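You operate a simulated robot arm through the tools that you are given. There is no shell and no other tool. Be economical: measure what you need, move in short steps, check, and stop when the job is done.

Carry out the task below with a simulated two-armed robot. There is one attempt and no reset: what you move stays moved.

Task
Save the job card's new limit, then test washer 30 against it.
Fine: it is hooked up; the card names programme, step and limit; one test.

It is judged by the outcome, as a careful person would: the job done as asked, and still so three seconds after it is handed in. It fails if anything else is knocked over, pushed out of place, dropped, spilled or broken.

Robot
Two 7-joint arms with fingered hands on one trunk that stands fixed in place. Base frame: the origin is at the foot of the trunk, x ahead of it, y to its left, z up. Readings come in m, degrees, newtons and seconds.
The left shoulder is at [0.06, 0.166, 0.976], the right one opposite. With the tool pointing down near the work surface each hand reaches from about 0.32 to 0.56 m from the base axis, measured 20 degrees to its own side. Payload 5 kg a hand.
Tool frame (each hand has its own): the origin (TCP) lies between the finger pads and is the grasp point; the fingertips stand 0.032 m ahead of it; z points along the fingers, y is the line along which they close. Largest opening 0.16 m; the body of the gripper starts 0.089 m behind the TCP. The gripper is a hand of 3 fingers: y runs from the thumb to the fingers, the wrist lies at [0, 0, -0.267] in the tool frame, and closing takes about 1.5 s.
Orientation is told as [roll, pitch, yaw] about the base's x, y, z axes, in that order, counted from this pose: with the fingers straight down and closing along the base's y, the tool's x points along the base's -x, its y along +y and its z along -z.

Tools
- The arms move only by the tool apply_moves. It takes "left_motion", "right_motion" or both (then of equal length, played together; a hand with none holds still); each is one flat list of numbers, 6 for each row, row after row: the shift along the tool's x, y, z in m, then the turn, a rotation vector about the tool's x, y, z in degrees. In form: [dx, dy, dz, rx, ry, rz, dx, dy, dz, rx, ry, rz, ...]. A call has 1 to 10 rows; each row is the pose to reach, as a shift and turn from the pose commanded when the call began, along the tool's axes at that moment. "left_hand" and "right_hand" are, for a hand that has rows, the closure, from 0 (fully open) to 1 (shut), set as the call begins (left out, the last holds). Each row takes 0.2 s and may step no farther than 0.05 m and 8.6 degrees from the row before; otherwise, or with a gripper value out of range, the whole call is refused. Where a pose cannot be reached the arm comes as near as it can. A force on the tool above 40 N (or 10 N above the force at the start of the call, whichever is more), or a blocked arm, ends the call early, and 0.2 s more pass. Each finger travels about 0.045 m/s and halts on what it meets, pressing with about 30 N; the grip force reading is that of the motor and also rises with nothing between the fingers. The clock runs only during rows and for 0.2 s after the last one: add rows that repeat a pose to give the fingers time. It gives the time, the measured TCP pose, the force on the tool (base axes), the opening and the grip force at its end, in the units of the frame above (readings bear some noise), with the torque about the TCP (base axes, N m) and any sound that the robot's microphone picked up.
- Cameras (640 x 400 px; columns grow to the right, rows downward): "scene" is now at [0.0328, 0.0379, 1.6069]; the picture's right is [0.53, -0.85, 0.00], its down [-0.69, -0.43, -0.59] and it looks along [0.50, 0.31, -0.81] (base axes); focal length 214 px, centre (320, 200). "left" rides on the left gripper at [-0.065, -0.004, -0.116] in its tool frame; the picture's right is [0.06, -1.00, 0.00], its down [0.87, 0.05, -0.49] and it looks along [0.49, 0.03, 0.87] (tool axes); focal length 261 px, centre (320, 200). "right" rides on the right gripper at [0.065, -0.004, -0.116] in its tool frame; the picture's right is [0.06, 1.00, 0.00], its down [-0.87, 0.05, -0.49] and it looks along [-0.49, 0.03, 0.87] (tool axes); focal length 261 px, centre (320, 200). There is no depth. A picture from a camera that has moved, and an enlarged one, comes with that camera's place and axes in the base frame and with its lens.
- grab_frame(camera): a new picture of that camera. No time passes.
- lift_body(by): slides the trunk up (or, below 0, down) by that many m; the arms and the scene camera ride with it, the base frame stays. It gives what a move gives, with no picture.
- finger_targets(finger1, finger2, thumb_bend, hand): sets how far each is bent, from 0 (flat) to 100 (curled in); at 30 the hand is open as for a grip, at 70 the pads meet at the TCP. One left out holds its place. A second passes; each finger stops where it meets its share of the squeeze, and holds until it gets a number again. A gripper value or a shape takes the hand back. It gives what a move gives, with no picture; readings hold the bend of each and the force on the fingers (four entries, about 0 where the hand has none), thumb and palm.
- preshape(shape, hand): the hand has 3 fingers and takes this shape, open, in about a second: jaw (thumb against the fingers, like two jaws); tri (thumb and two fingers); tip (a fingertip pinch); poke (one finger out to press); point (the index stretched); flat (the hand flat); cup (the hand cupped); fist (a fist). The gripper value then closes the fingers along that shape, each until it touches; the sizes above hold for jaw. It gives what a move gives, with no picture.
- aim_head(pan, tilt): turns the head with the scene camera to pan (to the left, within 86 degrees either way) and tilt (down, from -29 to 69), counted from straight ahead of the robot. It gives what a move gives.
- zoom(camera, box): a new picture of the part [left, top, right, bottom] of that camera's present view, enlarged. No time passes.
- sign_off(): hands the job in; it is judged then, once.

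Go step by step. Nothing tells you positions but the pictures and the camera data: compare them with the known pose of the tool, close in by small moves and look again before you grip or let go. The budget is 120 turns and 74 pictures, counting those below and the enlarged ones. Unless the task says otherwise, let go and move clear before handing in, and close with one line.

The tools are called after ">>>" by a JSON object that holds its "fn" and its "kwargs". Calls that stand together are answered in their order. apply_moves: Moves the arms, as the interface text tells. Its arguments: {"type":"object","properties":{"left_motion":{"type":"array","items":{"type":"number"}},"left_hand":{"type":"number"},"right_motion":{"type":"array","items":{"type":"number"}},"right_hand":{"type":"number"}},"required":[]} The other tools are called the same way: lift_body (by) slides the trunk up or down; preshape (shape, hand) gives the hand a shape; finger_targets (finger1, finger2, thumb_bend, hand) moves the fingers one by one; aim_head (pan, tilt) turns the head that bears the scene camera; grab_frame (camera) takes a picture; zoom (camera, box) takes an enlarged picture of a part of a camera's view; sign_off () hands the job in.

At the start:

```text
clock: 0.0
left_eef_pos: [0.5847, 0.3058, 1.2856]
left_ee_rot: [0.1, 0.1, -0.1]
left_contact_force: [-0.2, -0.2, -0.5]
left_wrist_torque: [-0.01, 0.01, 0.02]
left_width: 0.1598
left_grip_force: 0.0
left_shape: jaw
left_bend: [30.0, 30.0, 30.0]
left_finger forces: [0.0, 0.0, 0.0, 0.0, 0.0, 0.0]
right_eef_pos: [0.5334, -0.2932, 1.318]
right_ee_rot: [0.0, 0.1, 0.0]
right_contact_force: [-0.7, 0.5, 0.5]
right_wrist_torque: [0.02, -0.01, 0.0]
right_width: 0.1601
right_grip_force: 0.0
right_shape: jaw
right_bend: [30.0, 30.0, 30.0]
right_finger forces: [0.1, 0.0, 0.0, 0.0, 0.0, 0.0]
trunk travel left (down, up): [-0.525, 0.065]
head pan, tilt: [31.8, 53.9]
```

scene: 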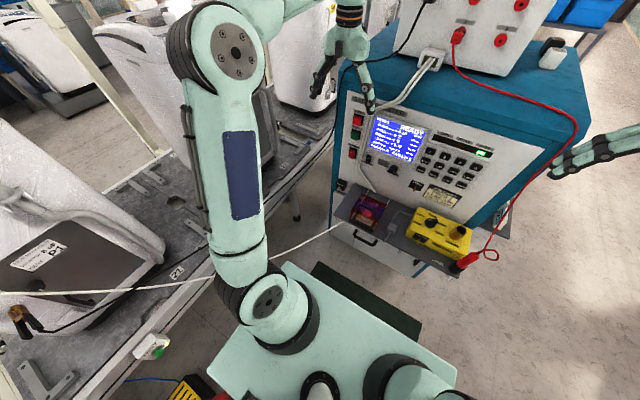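
right: 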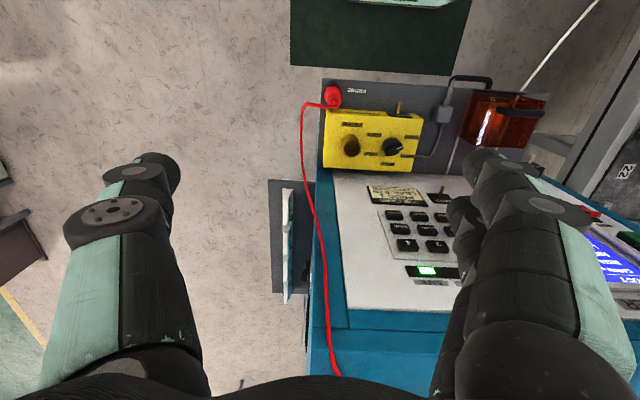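
left: 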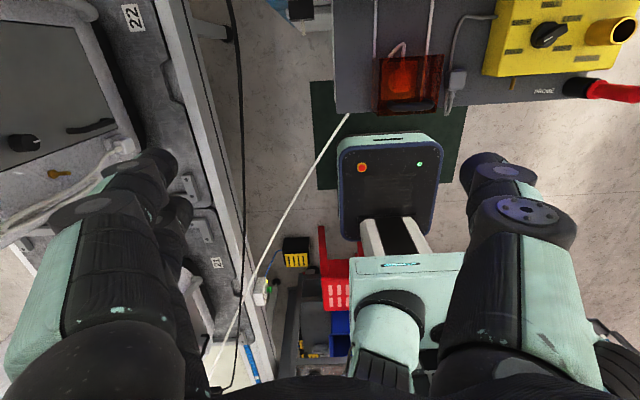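

I see a test cabinet with a screen, keypad, a yellow box and a covered red item on a shelf. I'll zoom in to read the panel and find the job card.

>>> {"fn": "zoom", "kwargs": {"camera": "scene", "box": [330, 80, 490, 180]}}

>>> {"fn": "zoom", "kwargs": {"camera": "scene", "box": [330, 170, 490, 270]}}

>>> {"fn": "zoom", "kwargs": {"camera": "scene", "box": [0, 200, 240, 350]}}

```text
4.00 times, centred on (410, 130) of scene
camera zoom: at [0.0328, 0.0379, 1.6069], right [0.53, -0.85, 0.0], down [-0.69, -0.43, -0.59], along [0.5, 0.31, -0.81], focal length 858 px, centre (-40, 480)
```

zoom: 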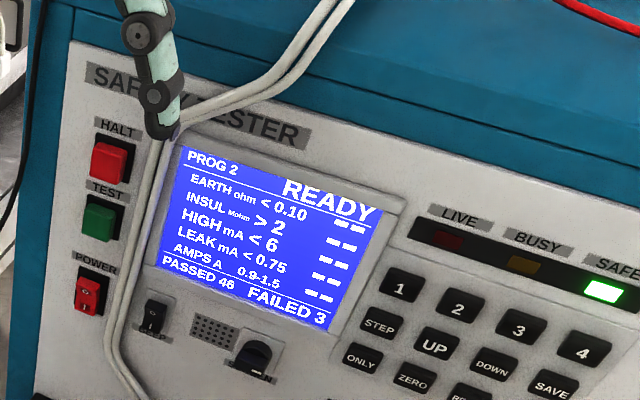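

```text
4.00 times, centred on (410, 220) of scene
camera zoom: at [0.0328, 0.0379, 1.6069], right [0.53, -0.85, 0.0], down [-0.69, -0.43, -0.59], along [0.5, 0.31, -0.81], focal length 858 px, centre (-40, 120)
```

zoom: 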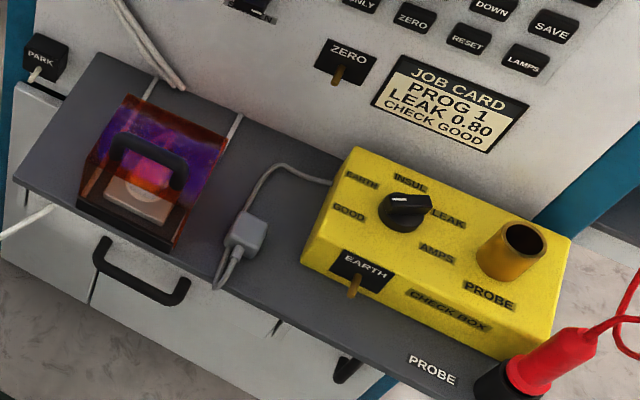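

```text
2.67 times, centred on (120, 275) of scene
camera zoom: at [0.0328, 0.0379, 1.6069], right [0.53, -0.85, 0.0], down [-0.69, -0.43, -0.59], along [0.5, 0.31, -0.81], focal length 572 px, centre (853, 0)
```

zoom: 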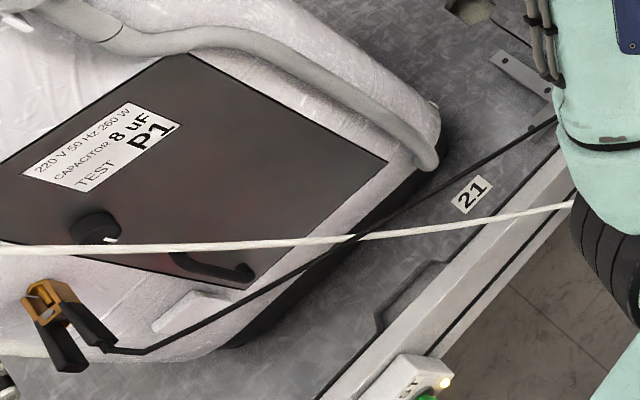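

The card says PROG 1, LEAK 0.80, CHECK GOOD; the screen shows PROG 2. Next I'll look around to find washer 30 and its connections.

>>> {"fn": "aim_head", "kwargs": {"pan": 75, "tilt": 40}}

>>> {"fn": "grab_frame", "kwargs": {"camera": "scene"}}

>>> {"fn": "aim_head", "kwargs": {"pan": 15, "tilt": 30}}

>>> {"fn": "grab_frame", "kwargs": {"camera": "scene"}}

```text
clock: 1.1
left_eef_pos: [0.5859, 0.3053, 1.2846]
left_ee_rot: [0.0, 0.0, 0.0]
left_contact_force: [0.0, 0.3, 0.7]
left_wrist_torque: [-0.01, 0.0, -0.02]
left_width: 0.1601
left_grip_force: 0.0
left_shape: jaw
left_bend: [30.0, 30.0, 30.0]
left_finger forces: [0.0, 0.0, 0.1, 0.1, 0.0, 0.0]
right_eef_pos: [0.5342, -0.2945, 1.3193]
right_ee_rot: [0.0, 0.0, -0.1]
right_contact_force: [-0.8, -0.8, 0.6]
right_wrist_torque: [0.02, 0.01, -0.02]
right_width: 0.1601
right_grip_force: 0.0
right_shape: jaw
right_bend: [30.0, 30.0, 30.0]
right_finger forces: [0.0, 0.1, 0.0, 0.1, 0.0, 0.0]
trunk travel left (down, up): [-0.525, 0.065]
head pan, tilt: [75.0, 40.0]
```

```text
67 pictures are left
camera scene: at [-0.0073, 0.0814, 1.6263], right [0.97, -0.26, 0.0], down [-0.17, -0.62, -0.77], along [0.2, 0.74, -0.64], focal length 214 px, centre (320, 200)
```

scene: 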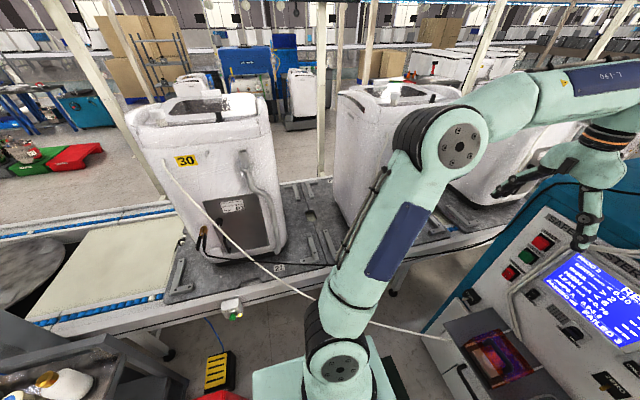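

```text
clock: 2.4
left_eef_pos: [0.5853, 0.3049, 1.2849]
left_ee_rot: [0.0, -0.1, -0.1]
left_contact_force: [-0.4, 0.4, -0.1]
left_wrist_torque: [0.03, 0.02, -0.02]
left_width: 0.1599
left_grip_force: 0.0
left_shape: jaw
left_bend: [30.0, 30.0, 30.0]
left_finger forces: [0.0, 0.0, 0.0, 0.0, 0.0, 0.0]
right_eef_pos: [0.5339, -0.2948, 1.3188]
right_ee_rot: [0.0, 0.0, 0.1]
right_contact_force: [-0.4, -0.7, 0.4]
right_wrist_torque: [0.0, 0.05, 0.0]
right_width: 0.16
right_grip_force: 0.0
right_shape: jaw
right_bend: [30.0, 30.0, 30.0]
right_finger forces: [0.0, 0.1, 0.0, 0.1, 0.1, 0.1]
trunk travel left (down, up): [-0.525, 0.065]
head pan, tilt: [15.0, 30.0]
```

```text
66 pictures are left
camera scene: at [0.058, 0.0228, 1.6416], right [0.26, -0.97, 0.0], down [-0.48, -0.13, -0.87], along [0.84, 0.22, -0.5], focal length 214 px, centre (320, 200)
```

scene: 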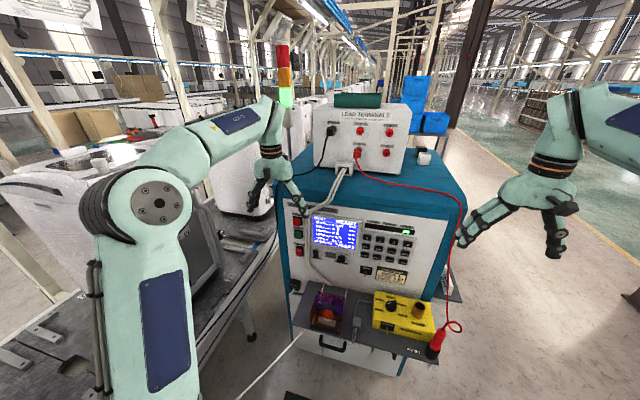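

Washer 30 sits on station 21, marked P1, connected. The panel looks vertical near x≈0.74; I'll take sharper views of the keypad to locate keys.

>>> {"fn": "zoom", "kwargs": {"camera": "scene", "box": [345, 220, 425, 270]}}

>>> {"fn": "zoom", "kwargs": {"camera": "right", "box": [340, 160, 500, 260]}}

>>> {"fn": "zoom", "kwargs": {"camera": "scene", "box": [280, 200, 360, 250]}}

>>> {"fn": "zoom", "kwargs": {"camera": "scene", "box": [288, 270, 448, 370]}}

```text
8.00 times, centred on (385, 245) of scene
camera zoom: at [0.058, 0.0228, 1.6416], right [0.26, -0.97, 0.0], down [-0.48, -0.13, -0.87], along [0.84, 0.22, -0.5], focal length 1716 px, centre (-200, -160)
```

zoom: 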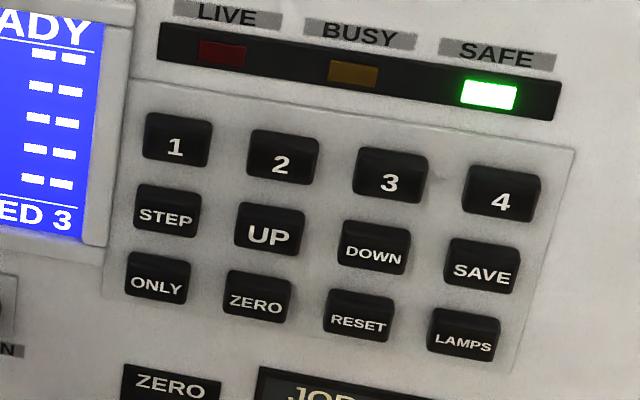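

```text
4.00 times, centred on (420, 210) of right
camera zoom: at [0.4689, -0.2982, 1.4336], right [-0.06, 1.0, 0.0], down [0.87, 0.05, 0.49], along [0.49, 0.03, -0.87], focal length 1043 px, centre (-80, 160)
```

zoom: 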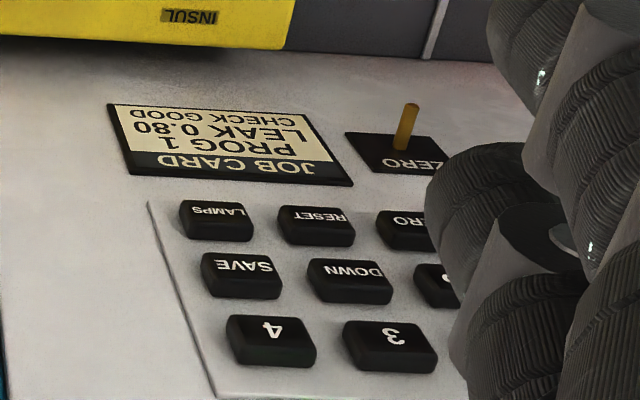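

```text
8.00 times, centred on (320, 225) of scene
camera zoom: at [0.058, 0.0228, 1.6416], right [0.26, -0.97, 0.0], down [-0.48, -0.13, -0.87], along [0.84, 0.22, -0.5], focal length 1716 px, centre (320, 0)
```

zoom: 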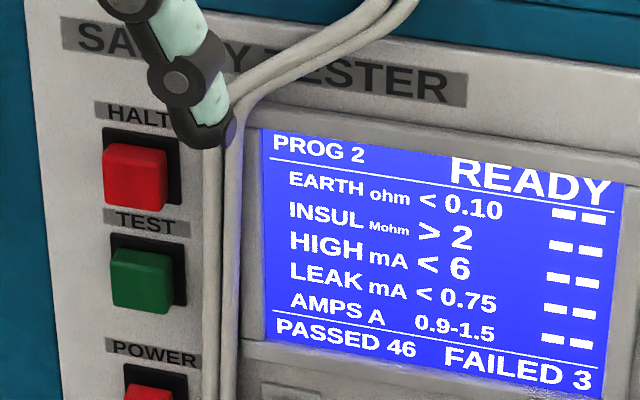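

```text
4.00 times, centred on (368, 320) of scene
camera zoom: at [0.058, 0.0228, 1.6416], right [0.26, -0.97, 0.0], down [-0.48, -0.13, -0.87], along [0.84, 0.22, -0.5], focal length 858 px, centre (128, -280)
```

zoom: 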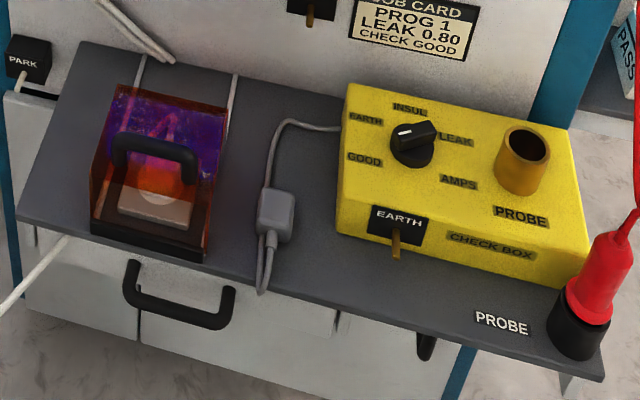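

Panel keys lie at x≈0.73, columns y≈0.010, −0.040, −0.089, −0.139, rows z≈1.104, 1.055, 1.006; TEST is near (0.72, 0.297, 1.06). I'll shape both hands for poking and turn the right hand to face the panel.

>>> {"fn": "preshape", "kwargs": {"hand": "right", "shape": "poke"}}

>>> {"fn": "apply_moves", "kwargs": {"right_motion": [0, 0.0195, 0.005, 0, -8.5, 0, 0, 0.039, 0.01, 0, -17, 0, 0, 0.0585, 0.015, 0, -25.5, 0, 0, 0.078, 0.02, 0, -34, 0, 0, 0.0975, 0.025, 0, -42.5, 0, 0, 0.117, 0.03, 0, -51, 0, 0, 0.1365, 0.035, 0, -59.5, 0, 0, 0.156, 0.04, 0, -68, 0, 0, 0.1755, 0.045, 0, -76.5, 0, 0, 0.195, 0.05, 0, -85, 0]}}

>>> {"fn": "grab_frame", "kwargs": {"camera": "scene"}}

>>> {"fn": "grab_frame", "kwargs": {"camera": "right"}}

```text
clock: 3.3
left_eef_pos: [0.5841, 0.305, 1.2849]
left_ee_rot: [0.0, -0.1, 0.0]
left_contact_force: [0.1, 0.7, 0.0]
left_wrist_torque: [-0.02, -0.03, 0.03]
left_width: 0.1601
left_grip_force: 0.0
left_shape: jaw
left_bend: [30.0, 30.0, 30.0]
left_finger forces: [0.0, 0.0, 0.1, 0.0, 0.0, 0.0]
right_eef_pos: [0.5338, -0.2931, 1.3188]
right_ee_rot: [0.0, 0.1, 0.0]
right_contact_force: [-0.1, -0.3, 0.3]
right_wrist_torque: [0.0, 0.01, 0.01]
right_width: 0.0004
right_grip_force: 0.1
right_shape: poke
right_bend: [100.0, 100.0, 46.0]
right_finger forces: [0.0, 0.1, 0.1, 0.0, 0.1, 0.0]
trunk travel left (down, up): [-0.525, 0.065]
head pan, tilt: [15.0, 30.0]
```

```text
clock: 5.5
left_eef_pos: [0.5858, 0.3053, 1.2828]
left_ee_rot: [0.0, 0.1, 0.0]
left_contact_force: [1.0, 0.6, -0.5]
left_wrist_torque: [-0.02, 0.03, 0.04]
left_width: 0.1597
left_grip_force: 0.0
left_shape: jaw
left_bend: [30.0, 30.0, 30.0]
left_finger forces: [0.1, 0.1, 0.1, 0.0, 0.1, 0.0]
right_eef_pos: [0.5398, -0.0938, 1.2694]
right_ee_rot: [0.9, -84.8, -1.0]
right_contact_force: [1.2, -0.2, 0.8]
right_wrist_torque: [0.0, 0.07, -0.07]
right_width: 0.0001
right_grip_force: 0.1
right_shape: poke
right_bend: [100.0, 100.0, 46.0]
right_finger forces: [0.0, 0.0, 0.0, 0.0, 0.1, 0.0]
right hand out of reach, approached as far as the arm can: row 10
trunk travel left (down, up): [-0.525, 0.065]
head pan, tilt: [15.0, 30.0]
```

```text
61 pictures are left
camera scene: at [0.0596, 0.024, 1.6416], right [0.26, -0.97, 0.0], down [-0.48, -0.13, -0.87], along [0.84, 0.22, -0.5], focal length 214 px, centre (320, 200)
```

scene: 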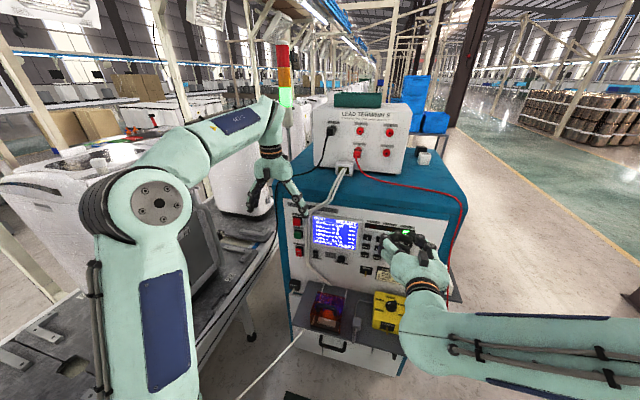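

```text
60 pictures are left
camera right: at [0.4186, -0.0995, 1.215], right [0.0, 1.0, -0.06], down [-0.41, 0.05, 0.91], along [0.91, 0.03, 0.41], focal length 261 px, centre (320, 200)
```

right: 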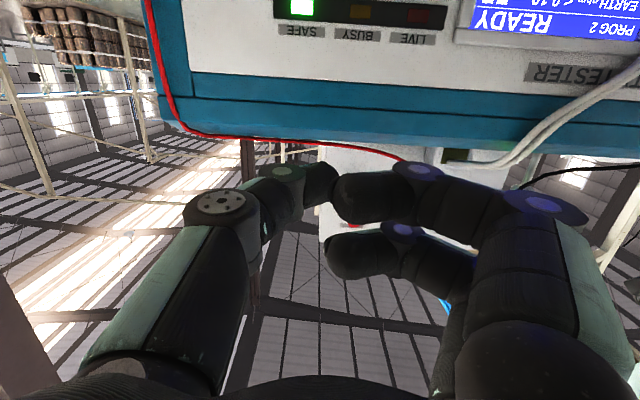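

The thumb is the poking digit and the knuckles look close beside it. I'll compare the "point" shape to see if it gives a clearer tip.

>>> {"fn": "zoom", "kwargs": {"camera": "scene", "box": [360, 210, 460, 272]}}

>>> {"fn": "preshape", "kwargs": {"hand": "right", "shape": "point"}}

>>> {"fn": "grab_frame", "kwargs": {"camera": "right"}}

>>> {"fn": "zoom", "kwargs": {"camera": "scene", "box": [360, 210, 460, 272]}}

```text
6.40 times, centred on (410, 241) of scene
camera zoom: at [0.0596, 0.024, 1.6416], right [0.26, -0.97, 0.0], down [-0.48, -0.13, -0.87], along [0.84, 0.22, -0.5], focal length 1373 px, centre (-256, -62)
```

zoom: 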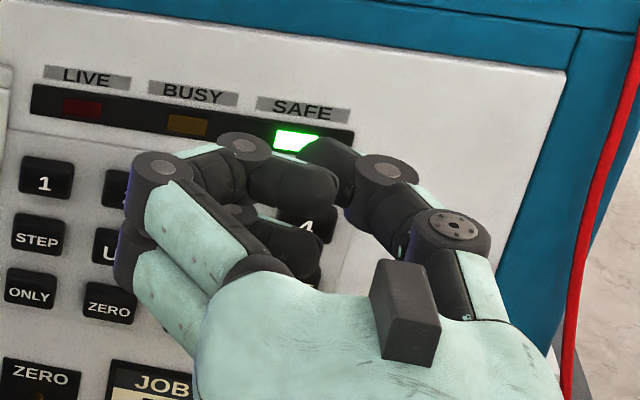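

```text
clock: 6.4
left_eef_pos: [0.5849, 0.3057, 1.2842]
left_ee_rot: [0.0, 0.0, -0.1]
left_contact_force: [0.0, 0.0, -0.5]
left_wrist_torque: [0.01, 0.02, 0.01]
left_width: 0.16
left_grip_force: 0.0
left_shape: jaw
left_bend: [30.0, 30.0, 30.0]
left_finger forces: [0.0, 0.0, 0.0, 0.0, 0.0, 0.0]
right_eef_pos: [0.5377, -0.0973, 1.2699]
right_ee_rot: [0.7, -84.7, -1.0]
right_contact_force: [1.0, 0.0, -0.6]
right_wrist_torque: [0.01, -0.06, -0.02]
right_width: 0.0003
right_grip_force: 0.1
right_shape: point
right_bend: [38.0, 100.0, 43.0]
right_finger forces: [0.0, 0.0, 0.0, 0.1, 0.0, 0.0]
trunk travel left (down, up): [-0.525, 0.065]
head pan, tilt: [15.0, 30.0]
```

```text
58 pictures are left
camera right: at [0.4175, -0.1013, 1.2158], right [0.0, 1.0, -0.06], down [-0.41, 0.06, 0.91], along [0.91, 0.03, 0.41], focal length 261 px, centre (320, 200)
```

right: 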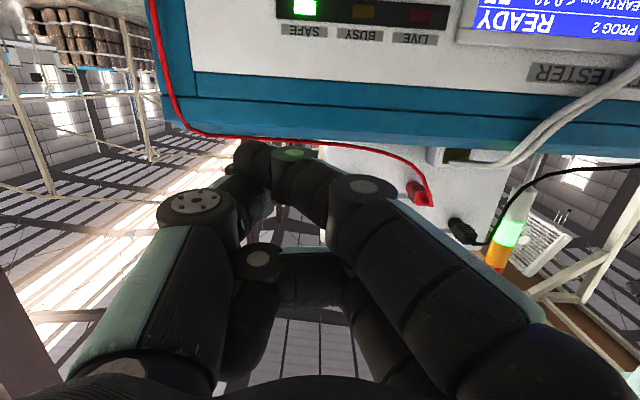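

```text
6.40 times, centred on (410, 241) of scene
camera zoom: at [0.0579, 0.0228, 1.6416], right [0.26, -0.97, 0.0], down [-0.48, -0.13, -0.87], along [0.84, 0.22, -0.5], focal length 1373 px, centre (-256, -62)
```

zoom: 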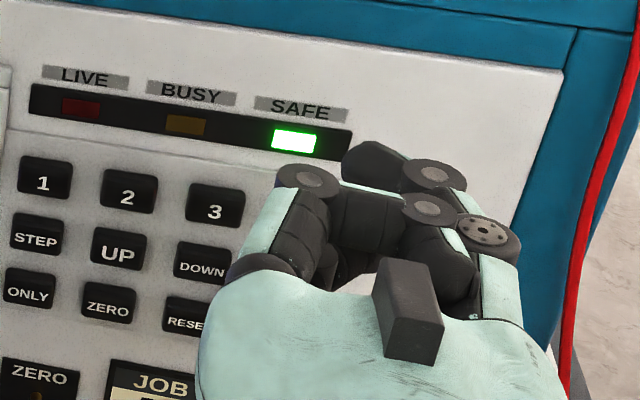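

Point shape bends the index across the palm; I'll try a straighter index with the others curled and look.

>>> {"fn": "finger_targets", "kwargs": {"hand": "right", "finger1": 15, "finger2": 100, "thumb_bend": 80}}

>>> {"fn": "grab_frame", "kwargs": {"camera": "right"}}

>>> {"fn": "zoom", "kwargs": {"camera": "scene", "box": [340, 200, 460, 275]}}

```text
clock: 7.4
left_eef_pos: [0.5857, 0.3044, 1.2835]
left_ee_rot: [0.0, 0.0, 0.0]
left_contact_force: [0.6, -0.3, 0.7]
left_wrist_torque: [0.01, 0.01, 0.01]
left_width: 0.1599
left_grip_force: 0.1
left_shape: jaw
left_bend: [30.0, 30.0, 30.0]
left_finger forces: [0.0, 0.1, 0.1, 0.0, 0.0, 0.0]
right_eef_pos: [0.5388, -0.0963, 1.2703]
right_ee_rot: [-0.1, -84.9, -0.1]
right_contact_force: [0.3, 0.0, -0.3]
right_wrist_torque: [0.02, 0.06, 0.02]
right_width: 0.0072
right_grip_force: 0.0
right_shape: fingers
right_bend: [90.0, 100.0, 78.0]
right_finger forces: [0.0, 0.0, 0.0, 0.1, 0.0, 0.1]
trunk travel left (down, up): [-0.525, 0.065]
head pan, tilt: [15.0, 30.0]
```

```text
56 pictures are left
camera right: at [0.4178, -0.1009, 1.216], right [0.0, 1.0, -0.06], down [-0.41, 0.06, 0.91], along [0.91, 0.03, 0.41], focal length 261 px, centre (320, 200)
```

right: 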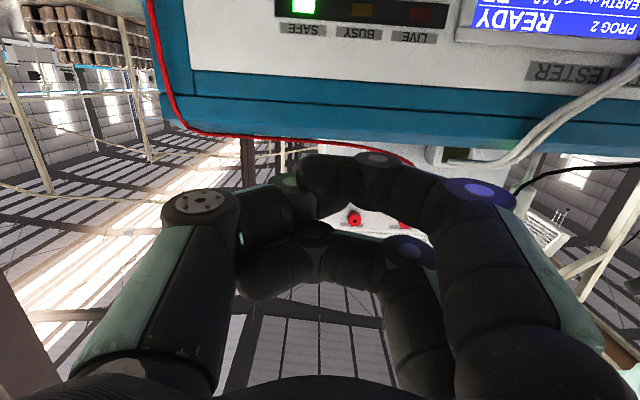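

```text
5.33 times, centred on (400, 238) of scene
camera zoom: at [0.058, 0.0228, 1.6416], right [0.26, -0.97, 0.0], down [-0.48, -0.13, -0.87], along [0.84, 0.22, -0.5], focal length 1144 px, centre (-107, 0)
```

zoom: 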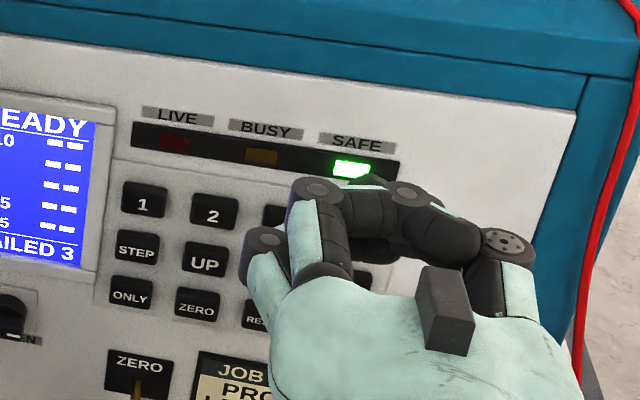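

The index seems held in by the thumb. I'll open the thumb and straighten the index.

>>> {"fn": "finger_targets", "kwargs": {"hand": "right", "finger1": 15, "finger2": 100, "thumb_bend": 15}}

>>> {"fn": "finger_targets", "kwargs": {"hand": "right", "finger1": 15, "thumb_bend": 100}}

>>> {"fn": "grab_frame", "kwargs": {"camera": "right"}}

>>> {"fn": "zoom", "kwargs": {"camera": "scene", "box": [340, 200, 460, 275]}}

```text
clock: 8.4
left_eef_pos: [0.5859, 0.3057, 1.284]
left_ee_rot: [-0.1, 0.1, 0.0]
left_contact_force: [0.0, 1.0, 0.3]
left_wrist_torque: [0.02, 0.01, -0.03]
left_width: 0.1602
left_grip_force: 0.0
left_shape: jaw
left_bend: [30.0, 30.0, 30.0]
left_finger forces: [0.0, 0.0, 0.0, 0.0, 0.1, 0.0]
right_eef_pos: [0.5382, -0.0962, 1.2713]
right_ee_rot: [-0.1, -84.8, -0.1]
right_contact_force: [-0.1, -0.7, -1.5]
right_wrist_torque: [-0.01, 0.0, 0.01]
right_width: 0.2023
right_grip_force: 0.0
right_shape: fingers
right_bend: [15.0, 100.0, 15.0]
right_finger forces: [0.0, 0.1, 0.1, 0.0, 0.0, 0.1]
trunk travel left (down, up): [-0.525, 0.065]
head pan, tilt: [15.0, 30.0]
```

```text
clock: 9.4
left_eef_pos: [0.5853, 0.3054, 1.2848]
left_ee_rot: [0.0, -0.1, 0.1]
left_contact_force: [0.7, -0.7, 0.0]
left_wrist_torque: [0.01, -0.02, -0.02]
left_width: 0.1599
left_grip_force: 0.0
left_shape: jaw
left_bend: [30.0, 30.0, 30.0]
left_finger forces: [0.1, 0.0, 0.0, 0.1, 0.1, 0.0]
right_eef_pos: [0.5392, -0.0965, 1.27]
right_ee_rot: [-0.1, -84.8, 0.0]
right_contact_force: [-0.5, 0.6, 0.4]
right_wrist_torque: [0.02, 0.02, -0.01]
right_width: 0.0805
right_grip_force: 0.1
right_shape: fingers
right_bend: [15.0, 100.0, 89.0]
right_finger forces: [0.0, 0.1, 0.0, 0.1, 0.1, 0.1]
trunk travel left (down, up): [-0.525, 0.065]
head pan, tilt: [15.0, 30.0]
```

```text
54 pictures are left
camera right: at [0.4178, -0.1009, 1.216], right [0.0, 1.0, -0.06], down [-0.41, 0.06, 0.91], along [0.91, 0.03, 0.41], focal length 261 px, centre (320, 200)
```

right: 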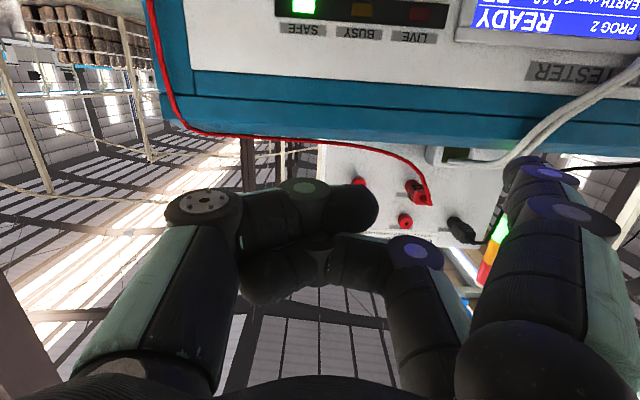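

```text
5.33 times, centred on (400, 238) of scene
camera zoom: at [0.058, 0.0228, 1.6416], right [0.26, -0.97, 0.0], down [-0.48, -0.13, -0.87], along [0.84, 0.22, -0.5], focal length 1144 px, centre (-107, 0)
```

zoom: 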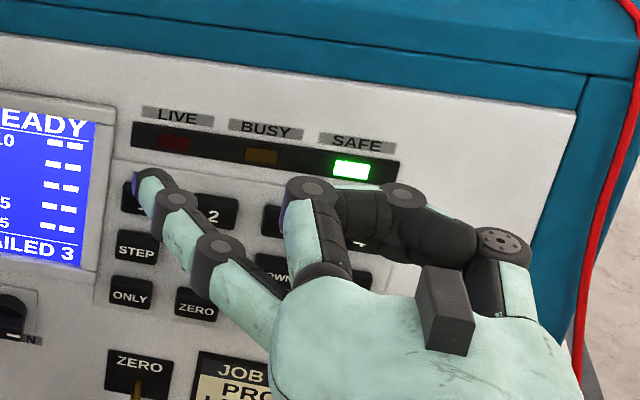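

The straight index makes a clean pointer, offset ~0.11 m on the finger side. I'll roll the hand 90° so the index is below and the thumb above, keeping clear of the red lead, then tilt nose-up so the index leads.

>>> {"fn": "apply_moves", "kwargs": {"right_motion": [0, 0, -0.005, 0, 0, -8.5, 0, 0, -0.01, 0, 0, -17, 0, 0, -0.015, 0, 0, -25.5, 0, 0, -0.02, 0, 0, -34, 0, 0, -0.025, 0, 0, -42.5, 0, 0, -0.03, 0, 0, -51, 0, 0, -0.03, 0, 0, -59.5, 0, 0, -0.03, 0, 0, -68, 0, 0, -0.03, 0, 0, -76.5, 0, 0, -0.03, 0, 0, -85, 0, 0, -0.03]}}

```text
refused: motion must be a list of 6 to 60 entries
```

>>> {"fn": "apply_moves", "kwargs": {"right_motion": [0, 0, -0.005, 0, 0, -8.5, 0, 0, -0.01, 0, 0, -17, 0, 0, -0.015, 0, 0, -25.5, 0, 0, -0.02, 0, 0, -34, 0, 0, -0.025, 0, 0, -42.5, 0, 0, -0.03, 0, 0, -51, 0, 0, -0.03, 0, 0, -59.5, 0, 0, -0.03, 0, 0, -68, 0, 0, -0.03, 0, 0, -76.5, 0, 0, -0.03, 0, 0, -85]}}

```text
clock: 11.6
left_eef_pos: [0.5842, 0.306, 1.285]
left_ee_rot: [0.0, 0.0, 0.1]
left_contact_force: [0.7, -0.1, 0.1]
left_wrist_torque: [0.0, -0.01, 0.01]
left_width: 0.1597
left_grip_force: 0.1
left_shape: jaw
left_bend: [30.0, 30.0, 30.0]
left_finger forces: [0.1, 0.1, 0.0, 0.0, 0.0, 0.1]
right_eef_pos: [0.5196, -0.0862, 1.2866]
right_ee_rot: [-84.9, -4.7, 89.4]
right_contact_force: [0.5, 0.6, -1.0]
right_wrist_torque: [0.0, 0.01, -0.04]
right_width: 0.0806
right_grip_force: 0.0
right_shape: fingers
right_bend: [15.0, 100.0, 89.0]
right_finger forces: [0.1, 0.1, 0.0, 0.0, 0.1, 0.0]
right hand out of reach, approached as far as the arm can: row 1, 2, 3, 4, 5, 6, 7, 8, 9, 10
trunk travel left (down, up): [-0.525, 0.065]
head pan, tilt: [15.0, 30.0]
```

Rolled fine. Now tilt nose-up and shift toward the key 1 hover.

>>> {"fn": "apply_moves", "kwargs": {"right_motion": [-0.015, 0.012, 0.01, 5.8, 0, -0.8, -0.03, 0.024, 0.02, 11.6, 0, -1.6, -0.045, 0.036, 0.03, 17.5, 0, -2.4, -0.06, 0.048, 0.04, 23.3, 0, -3.3, -0.075, 0.06, 0.05, 29.2, 0, -4.1, -0.092, 0.074, 0.062, 35, 0, -5, -0.092, 0.074, 0.062, 35, 0, -5]}}

>>> {"fn": "grab_frame", "kwargs": {"camera": "scene"}}

>>> {"fn": "grab_frame", "kwargs": {"camera": "right"}}

```text
clock: 13.4
left_eef_pos: [0.5849, 0.3058, 1.2848]
left_ee_rot: [0.1, 0.0, 0.0]
left_contact_force: [0.5, -0.6, -0.5]
left_wrist_torque: [0.01, -0.02, 0.0]
left_width: 0.16
left_grip_force: 0.0
left_shape: jaw
left_bend: [30.0, 30.0, 30.0]
left_finger forces: [0.0, 0.0, 0.0, 0.0, 0.0, 0.0]
right_eef_pos: [0.5782, -0.0527, 1.3156]
right_ee_rot: [-118.6, -29.1, 88.1]
right_contact_force: [0.3, -0.5, 0.1]
right_wrist_torque: [0.03, -0.02, -0.03]
right_width: 0.0808
right_grip_force: 0.0
right_shape: fingers
right_bend: [15.0, 100.0, 89.0]
right_finger forces: [0.0, 0.0, 0.1, 0.0, 0.0, 0.0]
right hand out of reach, approached as far as the arm can: row 1, 2, 3, 4, 5, 6
trunk travel left (down, up): [-0.525, 0.065]
head pan, tilt: [15.0, 30.0]
stopped in row 7 (right hand): the arm was blocked; the commanded pose is now the measured one
```

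```text
52 pictures are left
camera scene: at [0.0583, 0.0237, 1.6417], right [0.26, -0.97, 0.0], down [-0.48, -0.13, -0.87], along [0.84, 0.22, -0.5], focal length 214 px, centre (320, 200)
```

scene: 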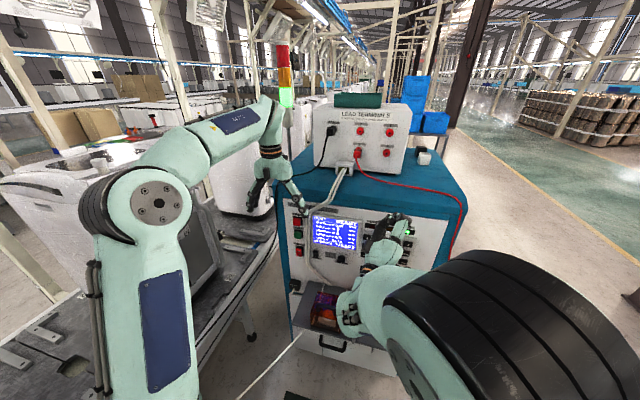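

```text
51 pictures are left
camera right: at [0.4749, -0.0826, 1.2368], right [0.49, 0.36, -0.8], down [-0.38, 0.91, 0.18], along [0.79, 0.21, 0.58], focal length 261 px, centre (320, 200)
```

right: 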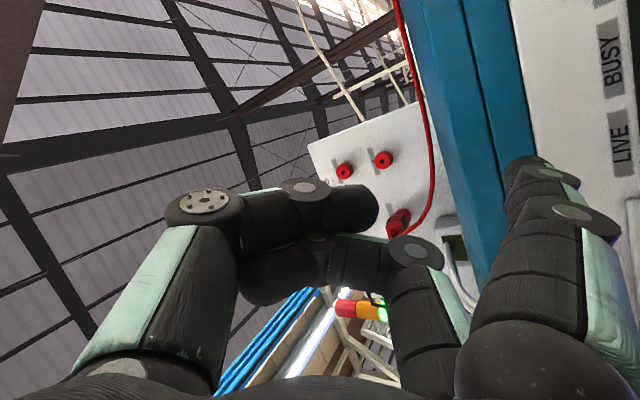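

The arm hit a joint limit in that pose. I'll lower the hand toward the key height with the same orientation to see if it frees up.

>>> {"fn": "apply_moves", "kwargs": {"right_motion": [0.007, 0.03, -0.02, 0, 0, 0, 0.014, 0.06, -0.04, 0, 0, 0, 0.02, 0.09, -0.06, 0, 0, 0, 0.02, 0.09, -0.06, 0, 0, 0]}}

>>> {"fn": "grab_frame", "kwargs": {"camera": "scene"}}

```text
clock: 14.4
left_eef_pos: [0.5837, 0.3039, 1.2849]
left_ee_rot: [0.0, 0.0, 0.0]
left_contact_force: [0.6, -0.9, 0.1]
left_wrist_torque: [0.02, -0.03, 0.04]
left_width: 0.1597
left_grip_force: 0.1
left_shape: jaw
left_bend: [30.0, 30.0, 30.0]
left_finger forces: [0.0, 0.1, 0.0, 0.1, 0.1, 0.0]
right_eef_pos: [0.5702, -0.0209, 1.2107]
right_ee_rot: [-118.8, -29.2, 88.1]
right_contact_force: [0.4, 0.1, 0.1]
right_wrist_torque: [0.01, 0.01, 0.03]
right_width: 0.0811
right_grip_force: 0.1
right_shape: fingers
right_bend: [15.0, 100.0, 89.0]
right_finger forces: [0.1, 0.0, 0.1, 0.1, 0.0, 0.0]
trunk travel left (down, up): [-0.525, 0.065]
head pan, tilt: [15.0, 30.0]
```

```text
50 pictures are left
camera scene: at [0.0577, 0.0221, 1.6417], right [0.26, -0.97, 0.0], down [-0.48, -0.13, -0.87], along [0.84, 0.22, -0.5], focal length 214 px, centre (320, 200)
```

scene: 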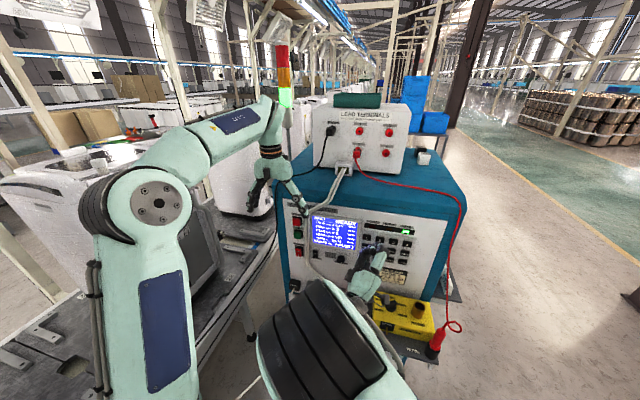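

The arm moves freely here. I'll locate the fingertip from both cameras.

>>> {"fn": "zoom", "kwargs": {"camera": "scene", "box": [330, 215, 426, 275]}}

>>> {"fn": "grab_frame", "kwargs": {"camera": "right"}}

```text
6.67 times, centred on (378, 245) of scene
camera zoom: at [0.0577, 0.0221, 1.6417], right [0.26, -0.97, 0.0], down [-0.48, -0.13, -0.87], along [0.84, 0.22, -0.5], focal length 1430 px, centre (-67, -100)
```

zoom: 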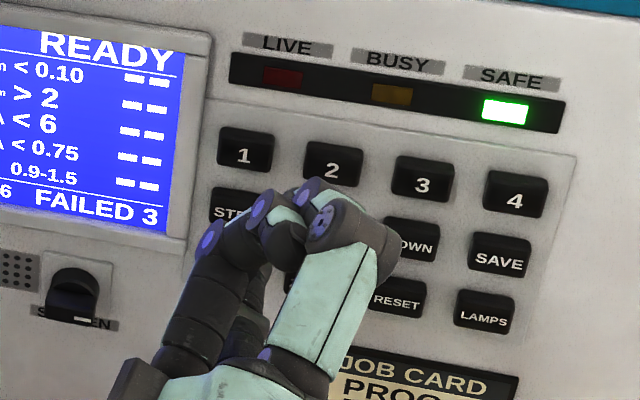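

```text
48 pictures are left
camera right: at [0.4663, -0.0495, 1.1327], right [0.49, 0.36, -0.79], down [-0.38, 0.91, 0.18], along [0.79, 0.21, 0.58], focal length 261 px, centre (320, 200)
```

right: 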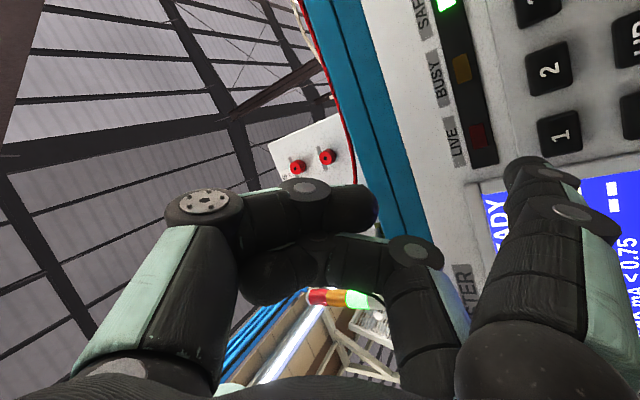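

The tip is hidden from the scene camera but visible in the wrist camera; I estimate it at (0.627, 0.007, 1.122). Moving to hover in front of key 1.

>>> {"fn": "apply_moves", "kwargs": {"right_motion": [0.0007, 0.0242, 0.0255, 0, 0, 0, 0.0014, 0.0485, 0.051, 0, 0, 0]}}

>>> {"fn": "grab_frame", "kwargs": {"camera": "right"}}

>>> {"fn": "zoom", "kwargs": {"camera": "scene", "box": [330, 215, 426, 275]}}

```text
clock: 15.0
left_eef_pos: [0.5856, 0.3052, 1.2848]
left_ee_rot: [0.0, 0.0, 0.0]
left_contact_force: [0.3, 0.2, 0.2]
left_wrist_torque: [0.0, -0.04, 0.0]
left_width: 0.16
left_grip_force: 0.1
left_shape: jaw
left_bend: [30.0, 30.0, 30.0]
left_finger forces: [0.1, 0.1, 0.0, 0.0, 0.0, 0.1]
right_eef_pos: [0.6395, -0.0144, 1.1935]
right_ee_rot: [-118.7, -29.1, 88.3]
right_contact_force: [0.6, -0.8, 0.0]
right_wrist_torque: [0.0, -0.02, 0.0]
right_width: 0.0807
right_grip_force: 0.1
right_shape: fingers
right_bend: [15.0, 100.0, 89.0]
right_finger forces: [0.0, 0.1, 0.1, 0.0, 0.0, 0.1]
trunk travel left (down, up): [-0.525, 0.065]
head pan, tilt: [15.0, 30.0]
```

```text
47 pictures are left
camera right: at [0.5364, -0.0424, 1.1165], right [0.49, 0.36, -0.8], down [-0.38, 0.91, 0.18], along [0.79, 0.21, 0.58], focal length 261 px, centre (320, 200)
```

right: 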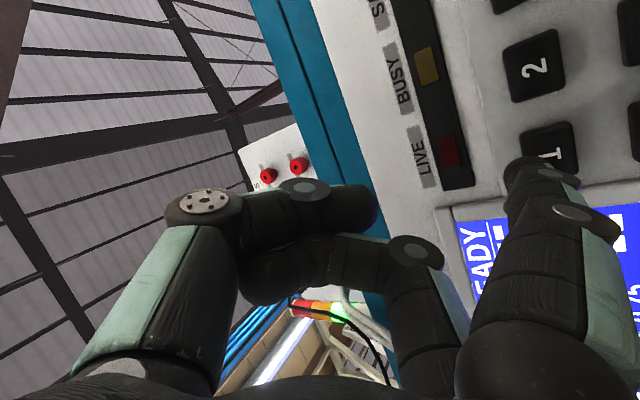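

```text
6.67 times, centred on (378, 245) of scene
camera zoom: at [0.0585, 0.0232, 1.6416], right [0.26, -0.97, 0.0], down [-0.48, -0.13, -0.87], along [0.84, 0.22, -0.5], focal length 1430 px, centre (-67, -100)
```

zoom: 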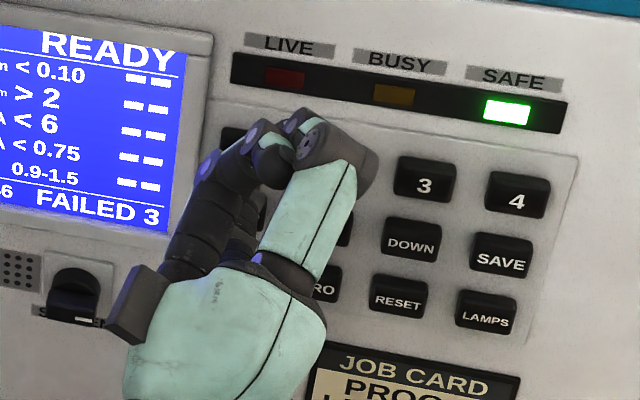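

Tip is slightly above and right of key 1. I'll correct by ~8 mm left/9 mm down, and ease in.

>>> {"fn": "apply_moves", "kwargs": {"right_motion": [-0.0039, 0.0176, 0.0072, 0, 0, 0, -0.0042, 0.02, 0.0116, 0, 0, 0]}}

>>> {"fn": "zoom", "kwargs": {"camera": "right", "box": [440, 80, 640, 205]}}

```text
clock: 15.6
left_eef_pos: [0.5846, 0.3052, 1.2847]
left_ee_rot: [0.0, 0.0, -0.1]
left_contact_force: [0.0, -0.6, -0.4]
left_wrist_torque: [0.03, -0.02, 0.01]
left_width: 0.1602
left_grip_force: 0.0
left_shape: jaw
left_bend: [30.0, 30.0, 30.0]
left_finger forces: [0.0, 0.0, 0.1, 0.0, 0.0, 0.0]
right_eef_pos: [0.6602, -0.0046, 1.1866]
right_ee_rot: [-118.6, -29.1, 88.1]
right_contact_force: [-1.8, 0.7, 0.1]
right_wrist_torque: [0.0, 0.07, 0.01]
right_width: 0.0815
right_grip_force: 0.5
right_shape: fingers
right_bend: [14.0, 100.0, 89.0]
right_finger forces: [1.0, 0.0, 0.1, 0.1, 0.0, 0.1]
trunk travel left (down, up): [-0.525, 0.065]
head pan, tilt: [15.0, 30.0]
```

```text
3.20 times, centred on (540, 142) of right
camera zoom: at [0.5553, -0.0335, 1.1085], right [0.49, 0.36, -0.8], down [-0.38, 0.91, 0.18], along [0.79, 0.21, 0.58], focal length 834 px, centre (-384, 384)
```

zoom: 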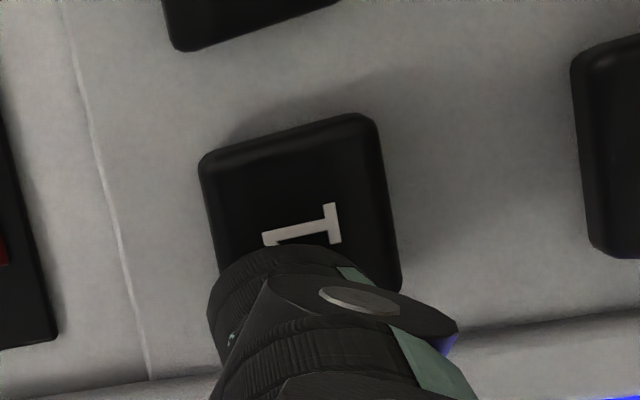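

Tip is touching key 1 a bit toward its left edge. I'll back off, shift 6 mm right and press.

>>> {"fn": "apply_moves", "kwargs": {"right_motion": [0.0056, -0.0044, -0.0019, 0, 0, 0, 0.0053, -0.0015, 0.0035, 0, 0, 0, 0.005, 0.0015, 0.0086, 0, 0, 0]}}

>>> {"fn": "grab_frame", "kwargs": {"camera": "scene"}}

```text
clock: 16.4
left_eef_pos: [0.5826, 0.304, 1.2864]
left_ee_rot: [0.1, -0.1, 0.0]
left_contact_force: [0.2, 0.2, -0.4]
left_wrist_torque: [0.02, -0.01, -0.02]
left_width: 0.1601
left_grip_force: 0.0
left_shape: jaw
left_bend: [30.0, 30.0, 30.0]
left_finger forces: [0.1, 0.0, 0.0, 0.0, 0.0, 0.1]
right_eef_pos: [0.665, -0.0112, 1.1869]
right_ee_rot: [-118.7, -29.1, 88.2]
right_contact_force: [-14.7, -2.4, 1.6]
right_wrist_torque: [-0.16, 1.31, 0.4]
right_width: 0.0818
right_grip_force: 7.7
right_shape: fingers
right_bend: [14.0, 100.0, 89.0]
right_finger forces: [14.9, 0.1, 0.1, 0.0, 0.1, 0.0]
trunk travel left (down, up): [-0.525, 0.065]
head pan, tilt: [15.0, 30.0]
heard: click
```

```text
44 pictures are left
camera scene: at [0.0557, 0.0225, 1.6417], right [0.26, -0.97, 0.0], down [-0.48, -0.13, -0.87], along [0.84, 0.22, -0.5], focal length 214 px, centre (320, 200)
```

scene: 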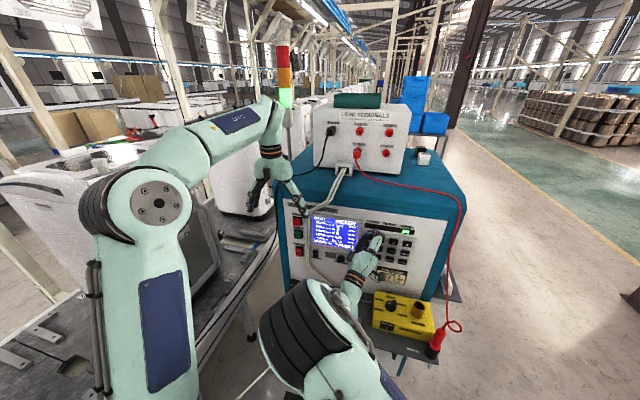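

Click heard on key 1. Retract and read the screen.

>>> {"fn": "apply_moves", "kwargs": {"right_motion": [0.0014, -0.0123, -0.0218, 0, 0, 0]}}

>>> {"fn": "zoom", "kwargs": {"camera": "scene", "box": [295, 200, 391, 260]}}

```text
clock: 16.8
left_eef_pos: [0.5843, 0.3054, 1.2858]
left_ee_rot: [0.1, -0.2, 0.0]
left_contact_force: [0.2, -0.1, 0.5]
left_wrist_torque: [-0.01, -0.01, 0.01]
left_width: 0.1602
left_grip_force: 0.0
left_shape: jaw
left_bend: [30.0, 30.0, 30.0]
left_finger forces: [0.0, 0.0, 0.0, 0.0, 0.0, 0.1]
right_eef_pos: [0.6424, -0.0107, 1.187]
right_ee_rot: [-118.7, -29.0, 88.3]
right_contact_force: [0.9, -0.4, -0.2]
right_wrist_torque: [0.01, 0.0, 0.02]
right_width: 0.0811
right_grip_force: 0.1
right_shape: fingers
right_bend: [15.0, 100.0, 89.0]
right_finger forces: [0.0, 0.0, 0.0, 0.0, 0.0, 0.0]
trunk travel left (down, up): [-0.525, 0.065]
head pan, tilt: [15.0, 30.0]
```

```text
6.67 times, centred on (343, 230) of scene
camera zoom: at [0.0568, 0.0231, 1.6417], right [0.26, -0.97, 0.0], down [-0.48, -0.13, -0.87], along [0.84, 0.22, -0.5], focal length 1430 px, centre (167, 0)
```

zoom: 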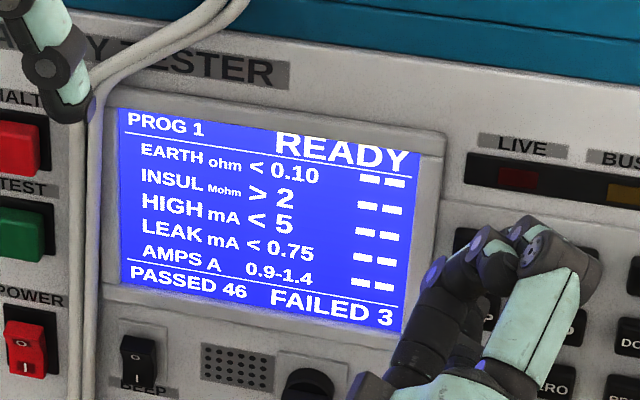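

PROG 1 is selected. Next STEP, directly 49 mm below.

>>> {"fn": "apply_moves", "kwargs": {"right_motion": [0.0216, 0.0382, -0.0204, 0, 0, 0, 0.0209, 0.0441, -0.0099, 0, 0, 0, 0.0202, 0.0502, 0.001, 0, 0, 0, 0.0202, 0.0502, 0.001, 0, 0, 0, 0.0216, 0.0382, -0.0204, 0, 0, 0]}}

>>> {"fn": "zoom", "kwargs": {"camera": "scene", "box": [295, 200, 391, 260]}}

```text
clock: 18.0
left_eef_pos: [0.5845, 0.3063, 1.2852]
left_ee_rot: [0.0, -0.2, 0.0]
left_contact_force: [-0.4, 0.2, 0.2]
left_wrist_torque: [-0.04, -0.02, 0.03]
left_width: 0.1599
left_grip_force: 0.1
left_shape: jaw
left_bend: [30.0, 30.0, 30.0]
left_finger forces: [0.0, 0.0, 0.0, 0.0, 0.1, 0.0]
right_eef_pos: [0.6407, -0.008, 1.1377]
right_ee_rot: [-118.8, -29.1, 88.2]
right_contact_force: [0.3, -0.1, 0.3]
right_wrist_torque: [-0.01, 0.03, -0.02]
right_width: 0.0813
right_grip_force: 0.0
right_shape: fingers
right_bend: [15.0, 100.0, 89.0]
right_finger forces: [0.0, 0.0, 0.1, 0.0, 0.1, 0.1]
trunk travel left (down, up): [-0.525, 0.065]
head pan, tilt: [15.0, 30.0]
heard: click
```

```text
6.67 times, centred on (343, 230) of scene
camera zoom: at [0.0568, 0.0231, 1.6417], right [0.26, -0.97, 0.0], down [-0.48, -0.13, -0.87], along [0.84, 0.22, -0.5], focal length 1430 px, centre (167, 0)
```

zoom: 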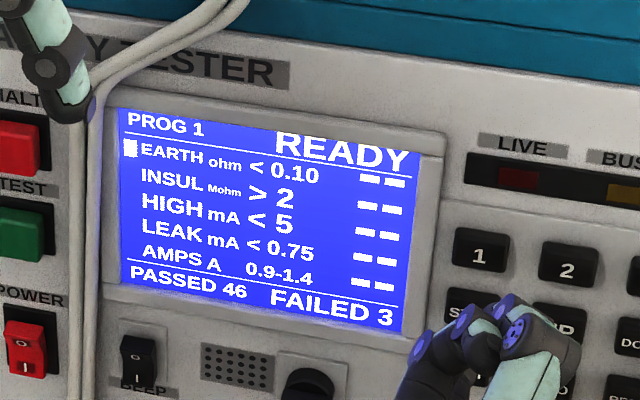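

The cursor is on EARTH; three more STEP presses reach LEAK.

>>> {"fn": "apply_moves", "kwargs": {"right_motion": [-0.0014, 0.012, 0.0214, 0, 0, 0, -0.0014, 0.012, 0.0214, 0, 0, 0, 0, 0, 0, 0, 0, 0, -0.0014, 0.012, 0.0214, 0, 0, 0, -0.0014, 0.012, 0.0214, 0, 0, 0, 0, 0, 0, 0, 0, 0, -0.0014, 0.012, 0.0214, 0, 0, 0, -0.0014, 0.012, 0.0214, 0, 0, 0, 0, 0, 0, 0, 0, 0]}}

>>> {"fn": "zoom", "kwargs": {"camera": "scene", "box": [295, 200, 391, 260]}}

```text
clock: 20.0
left_eef_pos: [0.5834, 0.3049, 1.2846]
left_ee_rot: [-0.1, -0.1, -0.1]
left_contact_force: [-0.4, 0.8, -0.2]
left_wrist_torque: [0.04, 0.0, 0.02]
left_width: 0.1599
left_grip_force: 0.0
left_shape: jaw
left_bend: [30.0, 30.0, 30.0]
left_finger forces: [0.1, 0.1, 0.0, 0.0, 0.0, 0.0]
right_eef_pos: [0.6422, -0.0104, 1.1375]
right_ee_rot: [-118.7, -29.1, 88.2]
right_contact_force: [-0.6, -0.3, -0.3]
right_wrist_torque: [0.01, 0.03, -0.01]
right_width: 0.0812
right_grip_force: 0.1
right_shape: fingers
right_bend: [15.0, 100.0, 89.0]
right_finger forces: [0.1, 0.1, 0.0, 0.0, 0.0, 0.1]
trunk travel left (down, up): [-0.525, 0.065]
head pan, tilt: [15.0, 30.0]
heard: click, click, click
```

```text
6.67 times, centred on (343, 230) of scene
camera zoom: at [0.0569, 0.0229, 1.6417], right [0.26, -0.97, 0.0], down [-0.48, -0.13, -0.87], along [0.84, 0.22, -0.5], focal length 1430 px, centre (167, 0)
```

zoom: 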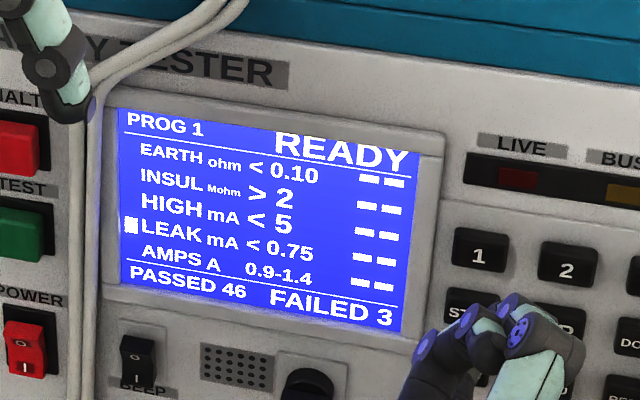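

LEAK is selected. Now UP, 49.5 mm to the right, one press.

>>> {"fn": "apply_moves", "kwargs": {"right_motion": [0.0221, -0.0099, 0.0064, 0, 0, 0, 0.0442, -0.0198, 0.0129, 0, 0, 0, 0.0428, -0.0078, 0.0343, 0, 0, 0, 0.0428, -0.0078, 0.0343, 0, 0, 0, 0.0442, -0.0198, 0.0129, 0, 0, 0]}}

>>> {"fn": "zoom", "kwargs": {"camera": "scene", "box": [295, 200, 391, 260]}}

```text
clock: 21.2
left_eef_pos: [0.584, 0.3062, 1.2845]
left_ee_rot: [0.0, -0.1, 0.0]
left_contact_force: [-0.8, 0.6, -0.7]
left_wrist_torque: [-0.01, -0.05, -0.01]
left_width: 0.1599
left_grip_force: 0.0
left_shape: jaw
left_bend: [30.0, 30.0, 30.0]
left_finger forces: [0.0, 0.0, 0.1, 0.0, 0.0, 0.0]
right_eef_pos: [0.6411, -0.0593, 1.1363]
right_ee_rot: [-118.7, -29.1, 88.3]
right_contact_force: [-0.6, 0.3, 0.5]
right_wrist_torque: [0.01, 0.09, 0.02]
right_width: 0.0814
right_grip_force: 0.0
right_shape: fingers
right_bend: [15.0, 100.0, 89.0]
right_finger forces: [0.0, 0.0, 0.0, 0.0, 0.0, 0.1]
trunk travel left (down, up): [-0.525, 0.065]
head pan, tilt: [15.0, 30.0]
heard: click
```

```text
6.67 times, centred on (343, 230) of scene
camera zoom: at [0.0568, 0.0229, 1.6417], right [0.26, -0.97, 0.0], down [-0.48, -0.13, -0.87], along [0.84, 0.22, -0.5], focal length 1430 px, centre (167, 0)
```

zoom: 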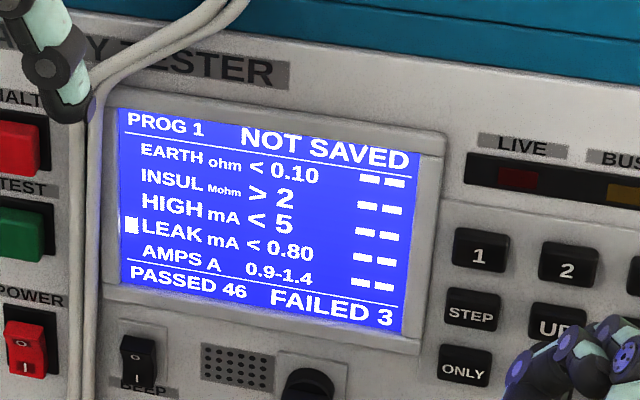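

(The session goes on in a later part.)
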